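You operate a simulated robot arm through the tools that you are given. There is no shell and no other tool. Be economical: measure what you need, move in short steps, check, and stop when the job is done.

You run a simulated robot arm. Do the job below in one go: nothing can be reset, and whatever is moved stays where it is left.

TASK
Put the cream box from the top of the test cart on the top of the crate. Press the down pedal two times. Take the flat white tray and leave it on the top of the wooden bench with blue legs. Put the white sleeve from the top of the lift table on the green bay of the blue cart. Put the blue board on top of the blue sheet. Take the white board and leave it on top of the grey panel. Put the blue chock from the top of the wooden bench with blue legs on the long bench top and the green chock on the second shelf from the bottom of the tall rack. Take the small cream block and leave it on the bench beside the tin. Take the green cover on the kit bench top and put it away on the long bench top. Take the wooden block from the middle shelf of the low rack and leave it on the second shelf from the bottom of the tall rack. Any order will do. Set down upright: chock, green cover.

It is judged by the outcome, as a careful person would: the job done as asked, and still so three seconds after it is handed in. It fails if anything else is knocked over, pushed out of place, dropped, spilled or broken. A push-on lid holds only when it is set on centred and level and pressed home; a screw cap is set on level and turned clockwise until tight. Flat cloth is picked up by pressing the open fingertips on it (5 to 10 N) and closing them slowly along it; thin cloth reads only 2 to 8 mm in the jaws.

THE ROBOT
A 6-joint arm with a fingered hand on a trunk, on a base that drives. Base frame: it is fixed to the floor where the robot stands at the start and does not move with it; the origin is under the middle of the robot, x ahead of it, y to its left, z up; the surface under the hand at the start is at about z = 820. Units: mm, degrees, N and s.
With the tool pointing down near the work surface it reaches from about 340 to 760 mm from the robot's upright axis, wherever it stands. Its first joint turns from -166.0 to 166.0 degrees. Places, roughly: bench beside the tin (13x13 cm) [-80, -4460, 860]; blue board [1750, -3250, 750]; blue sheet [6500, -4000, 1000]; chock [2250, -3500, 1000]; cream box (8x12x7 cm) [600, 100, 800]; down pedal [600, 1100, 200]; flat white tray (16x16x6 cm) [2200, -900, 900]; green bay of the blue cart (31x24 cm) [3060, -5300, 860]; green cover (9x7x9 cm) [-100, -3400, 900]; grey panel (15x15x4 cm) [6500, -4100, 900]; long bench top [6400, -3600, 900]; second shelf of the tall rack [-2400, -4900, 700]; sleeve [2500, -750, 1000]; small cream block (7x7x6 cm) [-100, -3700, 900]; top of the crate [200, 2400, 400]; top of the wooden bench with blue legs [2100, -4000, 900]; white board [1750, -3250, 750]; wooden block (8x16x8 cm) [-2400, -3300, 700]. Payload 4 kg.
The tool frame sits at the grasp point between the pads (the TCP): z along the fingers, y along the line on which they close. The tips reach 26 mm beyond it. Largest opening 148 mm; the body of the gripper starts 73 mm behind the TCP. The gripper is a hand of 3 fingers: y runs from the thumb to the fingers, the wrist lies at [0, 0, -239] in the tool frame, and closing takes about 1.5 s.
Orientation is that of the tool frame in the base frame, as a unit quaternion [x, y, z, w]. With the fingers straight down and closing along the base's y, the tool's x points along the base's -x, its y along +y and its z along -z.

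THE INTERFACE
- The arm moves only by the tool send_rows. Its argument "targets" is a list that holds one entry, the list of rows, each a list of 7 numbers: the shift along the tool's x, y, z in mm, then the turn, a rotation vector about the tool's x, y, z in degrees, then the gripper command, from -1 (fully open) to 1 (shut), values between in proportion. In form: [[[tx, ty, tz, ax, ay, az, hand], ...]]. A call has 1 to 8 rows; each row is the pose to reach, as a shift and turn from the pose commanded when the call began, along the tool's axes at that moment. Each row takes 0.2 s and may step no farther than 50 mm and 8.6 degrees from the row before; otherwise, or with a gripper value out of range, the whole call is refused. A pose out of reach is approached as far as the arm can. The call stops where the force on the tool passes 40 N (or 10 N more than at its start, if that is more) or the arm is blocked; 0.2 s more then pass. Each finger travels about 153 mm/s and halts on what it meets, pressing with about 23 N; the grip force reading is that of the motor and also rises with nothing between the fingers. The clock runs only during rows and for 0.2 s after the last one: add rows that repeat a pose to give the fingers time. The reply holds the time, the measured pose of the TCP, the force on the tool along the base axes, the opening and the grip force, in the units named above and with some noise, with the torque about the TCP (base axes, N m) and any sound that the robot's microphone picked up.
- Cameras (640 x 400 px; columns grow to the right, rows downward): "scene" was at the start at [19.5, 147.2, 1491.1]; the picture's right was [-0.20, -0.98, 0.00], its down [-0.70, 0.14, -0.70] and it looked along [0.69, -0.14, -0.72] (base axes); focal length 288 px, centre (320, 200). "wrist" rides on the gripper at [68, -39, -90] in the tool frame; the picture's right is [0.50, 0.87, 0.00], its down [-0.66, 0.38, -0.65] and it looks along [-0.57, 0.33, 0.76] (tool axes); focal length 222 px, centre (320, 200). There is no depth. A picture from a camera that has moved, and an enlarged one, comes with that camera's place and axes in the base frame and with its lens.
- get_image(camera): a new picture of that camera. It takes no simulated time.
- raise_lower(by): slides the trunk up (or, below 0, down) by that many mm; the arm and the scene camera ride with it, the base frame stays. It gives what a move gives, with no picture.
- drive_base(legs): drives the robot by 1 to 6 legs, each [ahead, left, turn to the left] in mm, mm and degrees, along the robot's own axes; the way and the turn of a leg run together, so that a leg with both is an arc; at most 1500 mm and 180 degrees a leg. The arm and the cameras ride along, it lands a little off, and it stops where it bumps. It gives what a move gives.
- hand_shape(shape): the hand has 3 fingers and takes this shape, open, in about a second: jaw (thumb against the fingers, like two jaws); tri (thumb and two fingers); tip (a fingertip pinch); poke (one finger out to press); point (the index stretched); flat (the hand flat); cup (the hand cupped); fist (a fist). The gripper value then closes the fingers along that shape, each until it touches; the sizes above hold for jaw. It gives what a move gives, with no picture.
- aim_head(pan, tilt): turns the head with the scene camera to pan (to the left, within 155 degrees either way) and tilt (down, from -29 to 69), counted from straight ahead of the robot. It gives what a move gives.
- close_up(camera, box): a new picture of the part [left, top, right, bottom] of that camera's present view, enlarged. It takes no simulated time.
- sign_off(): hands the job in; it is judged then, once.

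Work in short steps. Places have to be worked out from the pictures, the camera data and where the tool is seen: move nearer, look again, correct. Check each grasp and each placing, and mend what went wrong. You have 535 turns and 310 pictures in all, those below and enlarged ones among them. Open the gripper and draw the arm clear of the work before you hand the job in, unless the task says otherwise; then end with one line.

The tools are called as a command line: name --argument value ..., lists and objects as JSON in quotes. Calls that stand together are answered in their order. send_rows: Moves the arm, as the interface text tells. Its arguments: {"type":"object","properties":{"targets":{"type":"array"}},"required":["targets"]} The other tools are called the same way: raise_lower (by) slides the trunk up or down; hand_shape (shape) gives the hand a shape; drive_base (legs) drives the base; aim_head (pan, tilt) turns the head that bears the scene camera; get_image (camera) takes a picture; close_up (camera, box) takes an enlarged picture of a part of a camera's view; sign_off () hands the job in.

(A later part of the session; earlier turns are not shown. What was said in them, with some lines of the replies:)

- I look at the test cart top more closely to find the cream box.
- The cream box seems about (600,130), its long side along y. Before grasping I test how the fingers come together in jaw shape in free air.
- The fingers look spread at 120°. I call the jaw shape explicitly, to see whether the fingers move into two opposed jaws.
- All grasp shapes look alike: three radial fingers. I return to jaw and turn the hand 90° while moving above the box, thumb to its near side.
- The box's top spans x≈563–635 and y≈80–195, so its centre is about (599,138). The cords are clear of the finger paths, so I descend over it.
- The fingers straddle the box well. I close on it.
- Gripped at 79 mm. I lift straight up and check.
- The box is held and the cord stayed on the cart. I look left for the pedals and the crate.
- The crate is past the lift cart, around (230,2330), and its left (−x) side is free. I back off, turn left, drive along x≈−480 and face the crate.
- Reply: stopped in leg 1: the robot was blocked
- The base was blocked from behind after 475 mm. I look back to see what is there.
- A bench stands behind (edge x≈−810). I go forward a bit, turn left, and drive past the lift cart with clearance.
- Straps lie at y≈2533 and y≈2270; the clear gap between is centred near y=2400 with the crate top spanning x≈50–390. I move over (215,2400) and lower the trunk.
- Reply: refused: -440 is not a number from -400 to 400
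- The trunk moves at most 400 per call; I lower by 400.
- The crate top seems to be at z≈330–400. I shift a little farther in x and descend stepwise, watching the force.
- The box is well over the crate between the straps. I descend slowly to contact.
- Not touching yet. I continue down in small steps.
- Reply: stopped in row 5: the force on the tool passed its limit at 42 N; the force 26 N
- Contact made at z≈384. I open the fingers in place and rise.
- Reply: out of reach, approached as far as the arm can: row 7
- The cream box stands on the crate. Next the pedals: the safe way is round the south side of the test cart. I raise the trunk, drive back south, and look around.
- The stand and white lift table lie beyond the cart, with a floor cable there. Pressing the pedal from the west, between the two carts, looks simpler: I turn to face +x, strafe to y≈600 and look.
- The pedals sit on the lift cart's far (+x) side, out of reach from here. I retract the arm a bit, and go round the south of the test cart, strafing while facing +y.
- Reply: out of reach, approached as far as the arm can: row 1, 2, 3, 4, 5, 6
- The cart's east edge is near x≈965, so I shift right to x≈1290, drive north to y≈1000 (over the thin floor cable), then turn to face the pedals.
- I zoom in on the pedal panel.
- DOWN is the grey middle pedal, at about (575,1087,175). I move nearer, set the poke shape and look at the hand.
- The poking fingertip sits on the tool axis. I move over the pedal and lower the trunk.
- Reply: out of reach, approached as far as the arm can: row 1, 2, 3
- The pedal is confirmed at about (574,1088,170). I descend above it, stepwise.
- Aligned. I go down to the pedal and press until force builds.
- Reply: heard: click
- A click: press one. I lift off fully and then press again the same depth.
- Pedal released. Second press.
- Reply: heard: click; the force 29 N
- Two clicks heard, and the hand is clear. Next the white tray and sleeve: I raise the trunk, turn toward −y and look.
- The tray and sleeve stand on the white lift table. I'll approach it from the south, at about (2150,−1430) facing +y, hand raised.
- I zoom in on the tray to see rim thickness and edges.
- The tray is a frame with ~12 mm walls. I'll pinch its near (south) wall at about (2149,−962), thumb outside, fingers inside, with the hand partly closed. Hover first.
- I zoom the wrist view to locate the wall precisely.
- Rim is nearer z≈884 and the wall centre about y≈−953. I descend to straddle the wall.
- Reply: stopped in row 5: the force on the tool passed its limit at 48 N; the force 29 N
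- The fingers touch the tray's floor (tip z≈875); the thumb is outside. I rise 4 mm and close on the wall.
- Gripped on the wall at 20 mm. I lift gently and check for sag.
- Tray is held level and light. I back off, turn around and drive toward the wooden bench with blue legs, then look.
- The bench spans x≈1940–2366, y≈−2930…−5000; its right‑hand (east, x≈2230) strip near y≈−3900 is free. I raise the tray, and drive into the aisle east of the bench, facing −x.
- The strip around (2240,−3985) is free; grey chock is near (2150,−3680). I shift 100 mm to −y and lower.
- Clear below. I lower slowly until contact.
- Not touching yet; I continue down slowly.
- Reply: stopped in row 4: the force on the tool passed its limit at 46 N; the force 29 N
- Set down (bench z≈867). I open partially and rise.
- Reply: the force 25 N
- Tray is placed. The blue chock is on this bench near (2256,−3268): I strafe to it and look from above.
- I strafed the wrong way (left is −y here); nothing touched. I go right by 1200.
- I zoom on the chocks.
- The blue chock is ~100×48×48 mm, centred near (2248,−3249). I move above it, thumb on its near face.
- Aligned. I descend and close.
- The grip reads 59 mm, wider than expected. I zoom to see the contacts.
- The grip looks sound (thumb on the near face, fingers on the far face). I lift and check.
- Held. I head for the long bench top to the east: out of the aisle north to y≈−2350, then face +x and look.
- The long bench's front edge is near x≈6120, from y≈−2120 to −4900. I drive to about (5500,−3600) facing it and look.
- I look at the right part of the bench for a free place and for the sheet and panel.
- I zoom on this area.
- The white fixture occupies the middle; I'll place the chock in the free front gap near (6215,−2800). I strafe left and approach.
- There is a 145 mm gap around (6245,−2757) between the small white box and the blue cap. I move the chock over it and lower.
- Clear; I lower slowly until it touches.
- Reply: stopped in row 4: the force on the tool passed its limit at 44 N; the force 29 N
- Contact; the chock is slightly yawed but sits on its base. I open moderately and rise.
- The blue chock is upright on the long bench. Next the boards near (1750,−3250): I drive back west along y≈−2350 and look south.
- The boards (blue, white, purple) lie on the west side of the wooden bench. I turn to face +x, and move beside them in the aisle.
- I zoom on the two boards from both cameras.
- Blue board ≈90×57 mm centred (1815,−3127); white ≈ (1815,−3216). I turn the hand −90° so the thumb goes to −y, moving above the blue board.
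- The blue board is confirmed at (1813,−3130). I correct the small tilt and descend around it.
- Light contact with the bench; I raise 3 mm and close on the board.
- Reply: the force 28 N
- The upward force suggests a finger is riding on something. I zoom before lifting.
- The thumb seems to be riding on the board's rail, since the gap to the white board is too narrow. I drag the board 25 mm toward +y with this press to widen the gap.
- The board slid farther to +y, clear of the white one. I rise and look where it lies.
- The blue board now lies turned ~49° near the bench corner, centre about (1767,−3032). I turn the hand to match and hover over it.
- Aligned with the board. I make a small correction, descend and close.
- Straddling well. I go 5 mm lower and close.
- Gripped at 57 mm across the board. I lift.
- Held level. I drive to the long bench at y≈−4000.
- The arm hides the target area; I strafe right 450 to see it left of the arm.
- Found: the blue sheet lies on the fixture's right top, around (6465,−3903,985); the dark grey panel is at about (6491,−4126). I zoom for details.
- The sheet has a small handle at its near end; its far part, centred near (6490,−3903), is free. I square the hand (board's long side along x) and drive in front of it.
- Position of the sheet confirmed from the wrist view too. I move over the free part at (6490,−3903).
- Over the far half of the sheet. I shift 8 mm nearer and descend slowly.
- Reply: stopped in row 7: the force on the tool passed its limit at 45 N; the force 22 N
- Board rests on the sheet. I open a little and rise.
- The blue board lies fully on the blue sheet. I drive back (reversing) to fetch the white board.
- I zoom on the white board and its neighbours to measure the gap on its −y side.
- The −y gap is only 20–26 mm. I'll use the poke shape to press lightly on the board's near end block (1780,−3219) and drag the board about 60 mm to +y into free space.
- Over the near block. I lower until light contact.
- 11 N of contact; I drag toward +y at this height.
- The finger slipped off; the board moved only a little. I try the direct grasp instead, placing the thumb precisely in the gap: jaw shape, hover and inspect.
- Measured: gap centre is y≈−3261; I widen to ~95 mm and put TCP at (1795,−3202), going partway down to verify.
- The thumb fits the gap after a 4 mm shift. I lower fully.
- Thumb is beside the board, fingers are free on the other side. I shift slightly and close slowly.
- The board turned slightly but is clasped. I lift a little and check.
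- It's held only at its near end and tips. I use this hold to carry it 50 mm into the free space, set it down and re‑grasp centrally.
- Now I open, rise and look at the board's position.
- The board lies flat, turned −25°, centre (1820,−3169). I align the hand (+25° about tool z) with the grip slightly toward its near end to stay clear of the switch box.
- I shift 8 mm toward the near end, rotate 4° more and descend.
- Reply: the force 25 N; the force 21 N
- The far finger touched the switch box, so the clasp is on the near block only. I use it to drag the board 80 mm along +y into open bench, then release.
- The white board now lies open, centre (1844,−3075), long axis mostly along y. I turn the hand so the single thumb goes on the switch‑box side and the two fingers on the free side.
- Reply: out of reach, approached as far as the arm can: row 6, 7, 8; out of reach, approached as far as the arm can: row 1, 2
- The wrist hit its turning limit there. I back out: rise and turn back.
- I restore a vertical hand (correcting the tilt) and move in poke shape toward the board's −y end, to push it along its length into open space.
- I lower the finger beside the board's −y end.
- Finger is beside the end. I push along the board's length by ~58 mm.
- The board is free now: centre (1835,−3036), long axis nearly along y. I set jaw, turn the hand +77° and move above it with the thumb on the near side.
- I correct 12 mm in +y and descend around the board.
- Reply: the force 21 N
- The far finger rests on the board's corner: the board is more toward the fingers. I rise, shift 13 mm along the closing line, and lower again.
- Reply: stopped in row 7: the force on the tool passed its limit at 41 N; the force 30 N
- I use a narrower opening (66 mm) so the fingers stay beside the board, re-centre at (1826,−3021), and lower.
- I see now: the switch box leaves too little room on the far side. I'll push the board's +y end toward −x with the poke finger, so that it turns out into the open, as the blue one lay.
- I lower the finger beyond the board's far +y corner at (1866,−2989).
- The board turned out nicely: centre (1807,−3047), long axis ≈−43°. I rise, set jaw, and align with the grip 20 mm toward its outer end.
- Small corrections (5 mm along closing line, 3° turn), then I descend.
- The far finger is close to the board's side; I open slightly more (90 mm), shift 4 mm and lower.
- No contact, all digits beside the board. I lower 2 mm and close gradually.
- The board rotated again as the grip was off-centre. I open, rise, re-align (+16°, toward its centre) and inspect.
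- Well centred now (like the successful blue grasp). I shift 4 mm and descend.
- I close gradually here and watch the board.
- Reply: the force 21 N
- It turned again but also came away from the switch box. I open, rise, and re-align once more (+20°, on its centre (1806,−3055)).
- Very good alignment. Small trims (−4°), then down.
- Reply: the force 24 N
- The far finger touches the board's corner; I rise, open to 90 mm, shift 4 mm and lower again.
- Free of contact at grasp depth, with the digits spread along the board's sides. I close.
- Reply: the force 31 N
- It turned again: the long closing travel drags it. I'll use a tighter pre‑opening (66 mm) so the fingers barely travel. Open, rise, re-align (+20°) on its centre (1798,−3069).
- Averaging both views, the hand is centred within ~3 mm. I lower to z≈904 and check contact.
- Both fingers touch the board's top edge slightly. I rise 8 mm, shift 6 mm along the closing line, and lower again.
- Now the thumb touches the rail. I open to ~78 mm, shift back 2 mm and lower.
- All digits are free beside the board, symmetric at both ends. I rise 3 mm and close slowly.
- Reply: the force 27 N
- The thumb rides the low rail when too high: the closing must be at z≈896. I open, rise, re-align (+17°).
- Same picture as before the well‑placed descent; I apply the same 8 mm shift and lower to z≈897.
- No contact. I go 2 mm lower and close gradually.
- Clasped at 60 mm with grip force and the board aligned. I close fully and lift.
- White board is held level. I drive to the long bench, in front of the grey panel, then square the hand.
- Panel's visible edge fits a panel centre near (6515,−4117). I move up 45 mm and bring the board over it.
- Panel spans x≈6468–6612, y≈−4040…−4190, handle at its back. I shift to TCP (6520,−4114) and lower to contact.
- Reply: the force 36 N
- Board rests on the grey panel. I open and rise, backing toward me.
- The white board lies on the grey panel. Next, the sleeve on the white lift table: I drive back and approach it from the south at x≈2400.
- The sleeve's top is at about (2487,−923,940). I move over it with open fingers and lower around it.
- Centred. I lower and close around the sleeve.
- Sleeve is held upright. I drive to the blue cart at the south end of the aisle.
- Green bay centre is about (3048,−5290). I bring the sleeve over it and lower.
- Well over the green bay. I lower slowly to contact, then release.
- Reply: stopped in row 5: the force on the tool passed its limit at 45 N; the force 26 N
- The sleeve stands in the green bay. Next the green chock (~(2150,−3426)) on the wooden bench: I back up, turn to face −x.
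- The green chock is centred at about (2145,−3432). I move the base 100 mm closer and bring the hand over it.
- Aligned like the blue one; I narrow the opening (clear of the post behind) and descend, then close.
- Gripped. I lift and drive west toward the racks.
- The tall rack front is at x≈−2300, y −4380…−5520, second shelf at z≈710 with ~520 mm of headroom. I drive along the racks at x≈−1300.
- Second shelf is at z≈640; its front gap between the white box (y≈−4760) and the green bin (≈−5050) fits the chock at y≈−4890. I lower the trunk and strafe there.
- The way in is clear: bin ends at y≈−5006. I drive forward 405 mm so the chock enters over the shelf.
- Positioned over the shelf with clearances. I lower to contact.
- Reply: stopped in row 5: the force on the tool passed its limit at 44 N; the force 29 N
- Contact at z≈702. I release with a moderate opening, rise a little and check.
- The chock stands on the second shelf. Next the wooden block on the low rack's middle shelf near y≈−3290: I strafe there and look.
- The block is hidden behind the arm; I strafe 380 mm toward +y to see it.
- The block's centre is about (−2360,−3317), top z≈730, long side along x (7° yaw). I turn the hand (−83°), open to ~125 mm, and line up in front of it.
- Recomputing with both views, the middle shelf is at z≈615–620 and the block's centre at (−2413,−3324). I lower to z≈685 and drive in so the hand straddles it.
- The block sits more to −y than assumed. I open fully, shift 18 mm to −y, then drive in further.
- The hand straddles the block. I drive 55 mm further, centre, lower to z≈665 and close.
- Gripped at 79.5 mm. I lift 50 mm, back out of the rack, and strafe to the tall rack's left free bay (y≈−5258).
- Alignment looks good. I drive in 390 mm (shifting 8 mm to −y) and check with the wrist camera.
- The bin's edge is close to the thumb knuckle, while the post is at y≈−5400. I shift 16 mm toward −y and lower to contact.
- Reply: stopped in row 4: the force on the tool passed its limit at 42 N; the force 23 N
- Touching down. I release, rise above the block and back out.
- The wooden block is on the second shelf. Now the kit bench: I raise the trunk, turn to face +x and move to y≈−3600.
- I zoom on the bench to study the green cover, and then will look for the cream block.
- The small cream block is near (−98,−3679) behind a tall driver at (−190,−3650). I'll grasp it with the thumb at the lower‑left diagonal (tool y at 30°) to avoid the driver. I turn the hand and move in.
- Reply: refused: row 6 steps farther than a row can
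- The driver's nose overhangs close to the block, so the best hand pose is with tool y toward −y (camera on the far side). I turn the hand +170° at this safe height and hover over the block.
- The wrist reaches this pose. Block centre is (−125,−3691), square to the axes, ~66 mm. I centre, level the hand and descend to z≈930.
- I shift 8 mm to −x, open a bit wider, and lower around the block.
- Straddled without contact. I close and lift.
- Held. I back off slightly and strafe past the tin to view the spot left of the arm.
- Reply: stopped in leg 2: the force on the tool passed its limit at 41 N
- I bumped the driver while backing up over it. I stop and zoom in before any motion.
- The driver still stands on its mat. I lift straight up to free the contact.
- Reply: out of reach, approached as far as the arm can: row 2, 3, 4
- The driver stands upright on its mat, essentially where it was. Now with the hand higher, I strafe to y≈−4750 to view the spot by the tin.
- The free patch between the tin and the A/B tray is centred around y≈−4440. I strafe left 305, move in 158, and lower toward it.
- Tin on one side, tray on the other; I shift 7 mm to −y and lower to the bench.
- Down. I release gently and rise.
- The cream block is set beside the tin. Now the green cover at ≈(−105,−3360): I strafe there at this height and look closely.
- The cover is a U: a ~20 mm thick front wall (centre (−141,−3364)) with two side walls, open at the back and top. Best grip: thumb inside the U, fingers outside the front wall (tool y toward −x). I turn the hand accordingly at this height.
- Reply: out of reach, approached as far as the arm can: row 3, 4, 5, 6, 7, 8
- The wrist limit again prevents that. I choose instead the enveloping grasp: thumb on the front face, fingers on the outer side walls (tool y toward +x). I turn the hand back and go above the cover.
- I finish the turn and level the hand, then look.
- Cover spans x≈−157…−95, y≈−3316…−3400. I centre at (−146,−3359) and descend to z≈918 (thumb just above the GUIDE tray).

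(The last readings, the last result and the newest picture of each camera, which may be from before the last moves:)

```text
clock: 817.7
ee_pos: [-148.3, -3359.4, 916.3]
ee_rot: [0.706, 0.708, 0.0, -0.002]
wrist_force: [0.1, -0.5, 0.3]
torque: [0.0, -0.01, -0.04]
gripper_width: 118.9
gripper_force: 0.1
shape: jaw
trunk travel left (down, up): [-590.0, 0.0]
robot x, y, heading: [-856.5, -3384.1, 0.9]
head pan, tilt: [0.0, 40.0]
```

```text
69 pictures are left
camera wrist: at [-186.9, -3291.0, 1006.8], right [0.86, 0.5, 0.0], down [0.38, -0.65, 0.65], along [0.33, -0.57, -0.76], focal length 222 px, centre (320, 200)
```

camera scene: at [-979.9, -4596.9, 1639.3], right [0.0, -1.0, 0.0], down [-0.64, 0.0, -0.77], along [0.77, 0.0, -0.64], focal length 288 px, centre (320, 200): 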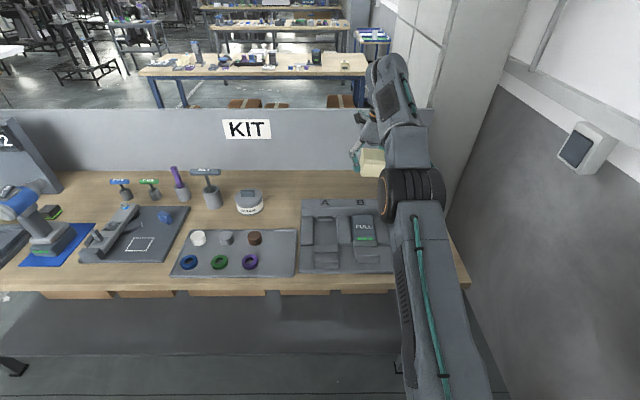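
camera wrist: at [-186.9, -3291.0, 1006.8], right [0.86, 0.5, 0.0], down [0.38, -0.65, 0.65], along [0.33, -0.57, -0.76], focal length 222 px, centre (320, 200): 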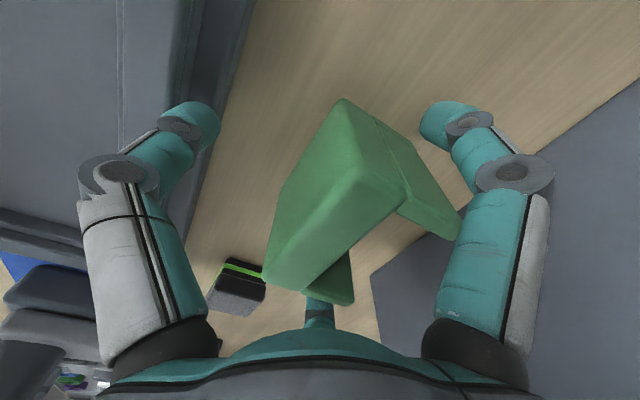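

I close gradually and look at how the fingers meet the cover.

send_rows --targets '[[[0, 0, 0, 0, 0, 0, -0.4], [0, 0, 0, 0, 0, 0, -0.25], [0, 0, 0, 0, 0, 0, -0.1], [0, 0, 0, 0, 0, 0, 0], [0, 0, 0, 0, 0, 0, 0.1], [0, 0, 0, 0, 0, 0, 0.2], [0, 0, 0, 0, 0, 0, 0.2]]]'

get_image --camera "wrist"

```text
clock: 819.3
ee_pos: [-147.5, -3359.4, 917.8]
ee_rot: [0.705, 0.709, -0.002, 0.0]
wrist_force: [0.0, 0.5, 1.9]
torque: [0.01, -0.05, -0.01]
gripper_width: 78.5
gripper_force: 0.1
shape: jaw
trunk travel left (down, up): [-590.0, 0.0]
robot x, y, heading: [-855.5, -3383.6, 0.8]
head pan, tilt: [0.0, 40.0]
```

```text
68 pictures are left
camera wrist: at [-186.8, -3290.9, 1007.0], right [0.86, 0.5, 0.0], down [0.38, -0.65, 0.65], along [0.33, -0.56, -0.76], focal length 222 px, centre (320, 200)
```

wrist: 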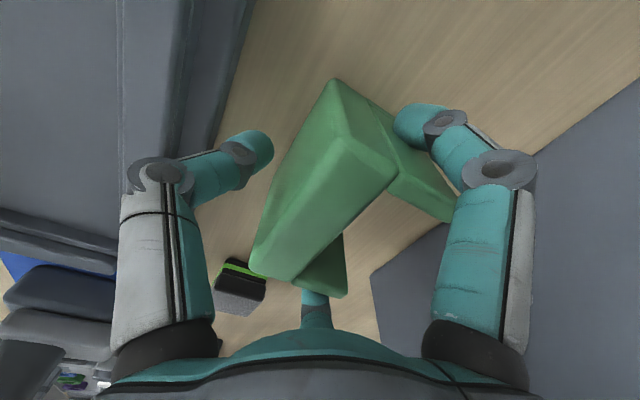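

The fingers have met the side walls; I complete the closing.

send_rows --targets '[[[0, 0, 0, 0, 0, 0, 0.4], [0, 0, 0, 0, 0, 0, 0.6], [0, 0, 0, 0, 0, 0, 0.8], [0, 0, 0, 0, 0, 0, 1], [0, 0, 0, 0, 0, 0, 1], [0, 0, 0, 0, 0, 0, 1]]]'

get_image --camera "wrist"

```text
clock: 820.7
ee_pos: [-149.7, -3358.6, 917.3]
ee_rot: [0.705, 0.709, -0.001, -0.001]
wrist_force: [0.5, -0.1, 0.6]
torque: [0.01, 0.03, 0.0]
gripper_width: 65.5
gripper_force: 23.0
shape: jaw
trunk travel left (down, up): [-590.0, 0.0]
robot x, y, heading: [-856.7, -3383.4, 1.0]
head pan, tilt: [0.0, 40.0]
```

```text
67 pictures are left
camera wrist: at [-186.8, -3290.9, 1006.8], right [0.86, 0.5, 0.0], down [0.38, -0.65, 0.65], along [0.33, -0.56, -0.76], focal length 222 px, centre (320, 200)
```

wrist: 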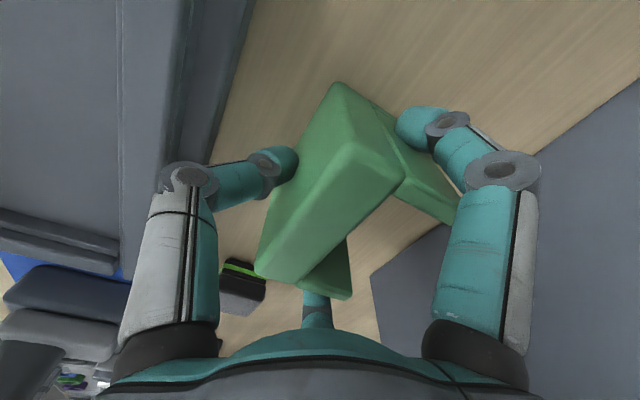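

Enveloped: thumb on the front face, fingers on both side walls. I lift carefully.

send_rows --targets '[[[0, 0, -5, 0, 0, 0, 1], [0, 0, -12, 0, 0, 0, 1], [0, 0, -22, 0, 0, 0, 1], [0, 0, -35, 0, 0, 0, 1]]]'

get_image --camera "wrist"

```text
clock: 821.7
ee_pos: [-147.3, -3359.4, 952.3]
ee_rot: [0.705, 0.709, -0.001, -0.001]
wrist_force: [0.6, -0.3, -1.6]
torque: [0.05, 0.01, -0.05]
gripper_width: 65.2
gripper_force: 22.9
shape: jaw
trunk travel left (down, up): [-590.0, 0.0]
robot x, y, heading: [-857.3, -3385.4, 0.9]
head pan, tilt: [0.0, 40.0]
```

```text
66 pictures are left
camera wrist: at [-186.4, -3291.2, 1042.0], right [0.86, 0.5, 0.0], down [0.38, -0.65, 0.65], along [0.33, -0.57, -0.76], focal length 222 px, centre (320, 200)
```

wrist: 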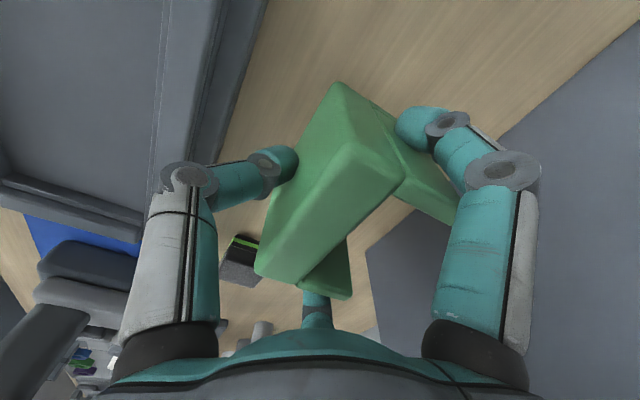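

Held firmly. I lift higher, back out, and drive to the long bench's free left end.

send_rows --targets '[[[0, 0, -40, 0, 0, 0, 1], [0, 0, -80, 0, 0, 0, 1], [0, 0, -120, 0, 0, 0, 1], [0, 0, -155, 0, 0, 0, 1]]]'

drive_base --legs '[[-200, 0, 0], [0, 1040, -0.9], [1500, 0, 0], [1500, 0, 0], [1500, 0, 0], [1400, 0, 0]]'

aim_head --pan 0 --tilt 45

get_image --camera "scene"

```text
clock: 822.7
ee_pos: [-147.2, -3359.5, 1109.4]
ee_rot: [0.705, 0.709, -0.001, 0.0]
wrist_force: [0.2, 0.6, -2.3]
torque: [0.02, 0.0, -0.01]
gripper_width: 65.2
gripper_force: 22.9
shape: jaw
trunk travel left (down, up): [-590.0, 0.0]
robot x, y, heading: [-857.2, -3384.9, 0.9]
head pan, tilt: [0.0, 40.0]
```

```text
clock: 857.0
ee_pos: [5565.1, -2299.8, 1108.6]
ee_rot: [0.711, 0.703, -0.001, -0.001]
wrist_force: [-0.5, 0.7, -2.4]
torque: [-0.01, -0.01, -0.01]
gripper_width: 65.4
gripper_force: 22.9
shape: jaw
trunk travel left (down, up): [-590.0, 0.0]
robot x, y, heading: [4855.0, -2310.8, -0.0]
head pan, tilt: [0.0, 40.0]
```

```text
clock: 857.7
ee_pos: [5565.4, -2298.7, 1108.4]
ee_rot: [0.711, 0.703, -0.001, -0.001]
wrist_force: [-1.2, 0.2, -1.7]
torque: [-0.03, -0.02, 0.01]
gripper_width: 65.4
gripper_force: 22.9
shape: jaw
trunk travel left (down, up): [-590.0, 0.0]
robot x, y, heading: [4857.1, -2311.5, -0.3]
head pan, tilt: [0.0, 45.0]
```

```text
65 pictures are left
camera scene: at [4879.4, -2148.2, 1632.1], right [0.0, -1.0, 0.0], down [-0.71, 0.0, -0.71], along [0.71, 0.0, -0.71], focal length 288 px, centre (320, 200)
```

scene: 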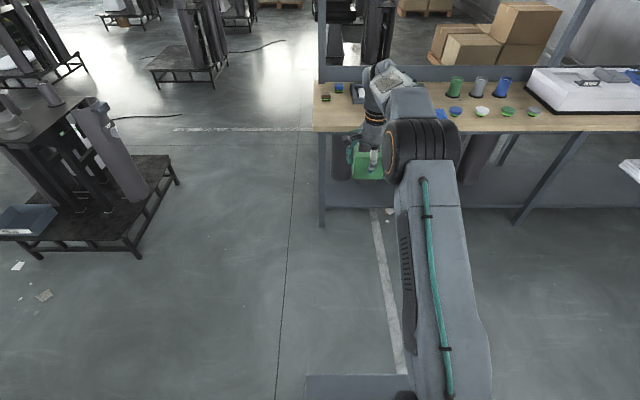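

The free left end of the bench is ahead. I drive in so the cover is above (6265,−2270).

drive_base --legs '[[680, 28, 0.2]]'

get_image --camera "wrist"

get_image --camera "scene"

```text
clock: 861.4
ee_pos: [6241.9, -2265.1, 1108.0]
ee_rot: [0.708, 0.706, -0.002, -0.001]
wrist_force: [-0.4, -0.8, -1.8]
torque: [0.04, 0.02, 0.0]
gripper_width: 65.1
gripper_force: 23.1
shape: jaw
trunk travel left (down, up): [-590.0, 0.0]
robot x, y, heading: [5535.5, -2283.5, 0.0]
head pan, tilt: [0.0, 45.0]
```

```text
64 pictures are left
camera wrist: at [6204.0, -2196.2, 1197.1], right [0.87, 0.5, 0.0], down [0.38, -0.66, 0.65], along [0.32, -0.57, -0.76], focal length 222 px, centre (320, 200)
```

wrist: 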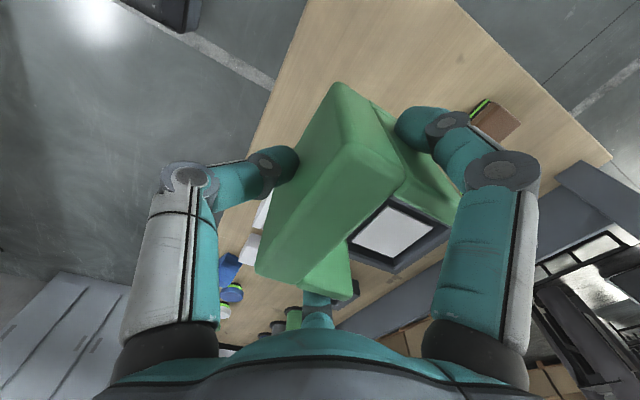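

```text
63 pictures are left
camera scene: at [5554.8, -2119.5, 1632.0], right [0.01, -1.0, 0.0], down [-0.71, 0.0, -0.71], along [0.71, 0.0, -0.71], focal length 288 px, centre (320, 200)
```

scene: 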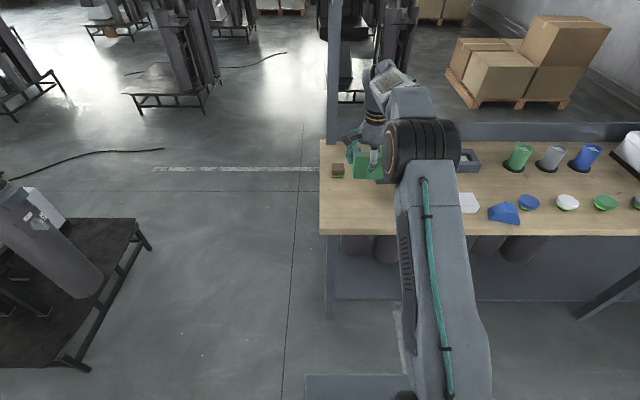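

Clear. I lower to contact slowly.

send_rows --targets '[[[0, 0, 40, 0, 0, 0, 1], [0, 0, 80, 0, 0, 0, 1], [0, 0, 115, 0, 0, 0, 1], [0, 0, 140, 0, 0, 0, 1], [0, 0, 155, 0, 0, 0, 1], [0, 0, 163, 0, 0, 0, 1], [0, 0, 169, 0, 0, 0, 1], [0, 0, 175, 0, 0, 0, 1]]]'

send_rows --targets '[[[0, 0, 4, 0, 0, 0, 1], [0, 0, 8, 0, 0, 0, 1], [0, 0, 12, 0, 0, 0, 1], [0, 0, 16, 0, 0, 0, 1]]]'

```text
clock: 863.2
ee_pos: [6240.3, -2265.1, 932.0]
ee_rot: [0.708, 0.706, -0.001, -0.001]
wrist_force: [0.4, 0.6, -0.7]
torque: [0.01, -0.01, -0.04]
gripper_width: 65.4
gripper_force: 22.8
shape: jaw
trunk travel left (down, up): [-590.0, 0.0]
robot x, y, heading: [5532.0, -2280.8, 0.1]
head pan, tilt: [0.0, 45.0]
```

```text
clock: 864.2
ee_pos: [6241.8, -2265.0, 917.0]
ee_rot: [0.708, 0.706, -0.001, -0.001]
wrist_force: [-0.5, 0.0, -0.9]
torque: [-0.03, -0.02, -0.03]
gripper_width: 65.3
gripper_force: 22.7
shape: jaw
trunk travel left (down, up): [-590.0, 0.0]
robot x, y, heading: [5532.9, -2283.3, 0.6]
head pan, tilt: [0.0, 45.0]
```

send_rows --targets '[[[0, 0, 4, 0, 0, 0, 1], [0, 0, 8, 0, 0, 0, 1], [0, 0, 12, 0, 0, 0, 1], [0, 0, 16, 0, 0, 0, 1], [0, 0, 20, 0, 0, 0, 1]]]'

get_image --camera "wrist"

```text
clock: 865.0
ee_pos: [6241.6, -2264.4, 915.2]
ee_rot: [0.709, 0.705, 0.004, 0.004]
wrist_force: [-5.9, 0.5, 22.5]
torque: [0.07, 0.0, 0.04]
gripper_width: 65.3
gripper_force: 23.3
shape: jaw
trunk travel left (down, up): [-590.0, 0.0]
robot x, y, heading: [5534.2, -2280.4, 0.2]
head pan, tilt: [0.0, 45.0]
stopped in row 3: the force on the tool passed its limit at 42 N (the readings are from after the stop); the commanded pose is now the measured one
```

```text
62 pictures are left
camera wrist: at [6203.5, -2196.3, 1003.3], right [0.87, 0.5, 0.01], down [0.37, -0.66, 0.66], along [0.33, -0.57, -0.75], focal length 222 px, centre (320, 200)
```

wrist: 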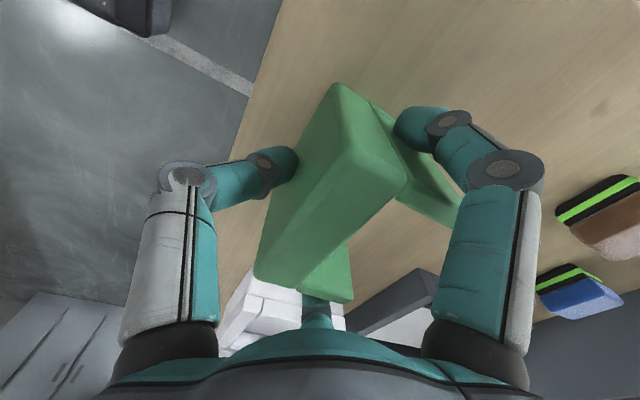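

Down. I open gradually and rise.

send_rows --targets '[[[0, 0, -1, 0, 0, 0, 0.2], [0, 0, -1, 0, 0, 0, 0.05], [0, 0, -1, 0, 0, 0, -0.1], [0, 0, -1, 0, 0, 0, -0.25], [0, 0, -1, 0, 0, 0, -0.4], [0, 0, -1, 0, 0, 0, -0.4]]]'

send_rows --targets '[[[0, 0, -20, 0, 0, 0, -0.4], [0, 0, -50, 0, 0, 0, -0.4], [0, 0, -90, 0, 0, 0, -0.4], [0, 0, -135, 0, 0, 0, -0.6], [0, 0, -180, 0, 0, 0, -1]]]'

get_image --camera "wrist"

```text
clock: 866.4
ee_pos: [6243.9, -2264.0, 911.9]
ee_rot: [0.709, 0.705, 0.002, 0.001]
wrist_force: [-0.6, 1.2, -0.7]
torque: [-0.05, -0.01, 0.0]
gripper_width: 103.6
gripper_force: 0.0
shape: jaw
trunk travel left (down, up): [-590.0, 0.0]
robot x, y, heading: [5535.0, -2285.8, 0.3]
head pan, tilt: [0.0, 45.0]
```

```text
clock: 867.6
ee_pos: [6242.7, -2265.8, 1091.7]
ee_rot: [0.708, 0.706, 0.001, 0.001]
wrist_force: [-0.2, 0.1, 0.0]
torque: [-0.05, 0.01, -0.01]
gripper_width: 148.4
gripper_force: 0.1
shape: jaw
trunk travel left (down, up): [-590.0, 0.0]
robot x, y, heading: [5536.7, -2283.0, 0.0]
head pan, tilt: [0.0, 45.0]
```

```text
61 pictures are left
camera wrist: at [6204.1, -2196.5, 1180.7], right [0.87, 0.5, 0.0], down [0.37, -0.66, 0.66], along [0.33, -0.57, -0.76], focal length 222 px, centre (320, 200)
```

wrist: 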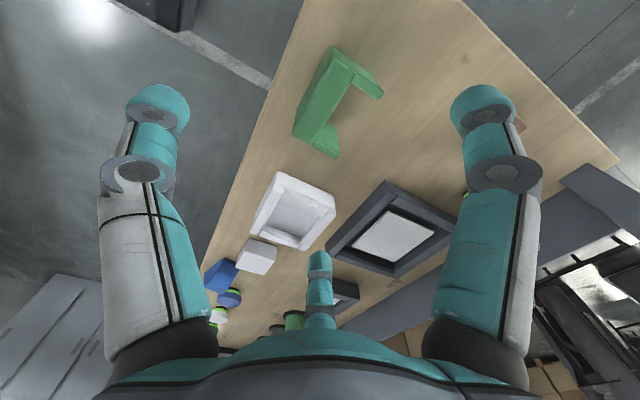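

The green cover stands upright on the long bench. I make a final check of the two boards here.

drive_base --legs '[[-200, 0, 0], [0, -1500, 0], [0, -650, 0]]'

close_up --camera "scene" --box '[100, 100, 340, 260]'

```text
clock: 879.5
ee_pos: [6050.5, -4437.6, 1091.8]
ee_rot: [0.712, 0.702, 0.001, 0.001]
wrist_force: [0.8, -0.9, -0.3]
torque: [0.01, 0.0, -0.01]
gripper_width: 148.1
gripper_force: 0.0
shape: jaw
trunk travel left (down, up): [-590.0, 0.0]
robot x, y, heading: [5341.7, -4447.5, -0.1]
head pan, tilt: [0.0, 45.0]
```

```text
2.50 times, centred on (220, 180) of scene
camera zoom: at [5361.9, -4287.0, 1632.1], right [0.0, -1.0, 0.0], down [-0.71, 0.0, -0.71], along [0.71, 0.0, -0.71], focal length 720 px, centre (570, 250)
```

zoom: 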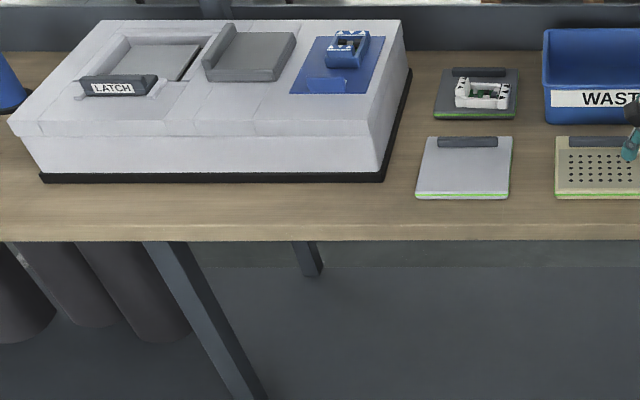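

Everything checks out: both boards are in place and the hand is open and clear. I hand the job in.

sign_off

```text
The job is handed in.
```

I did every item on the list and handed the job in; no result came back, so I can't say whether it passed. While carrying the small cream block I bumped the cordless driver on the kit bench. It is still upright on its mat, but may have shifted slightly. Both down-pedal presses clicked, but I didn't see the lift table move.
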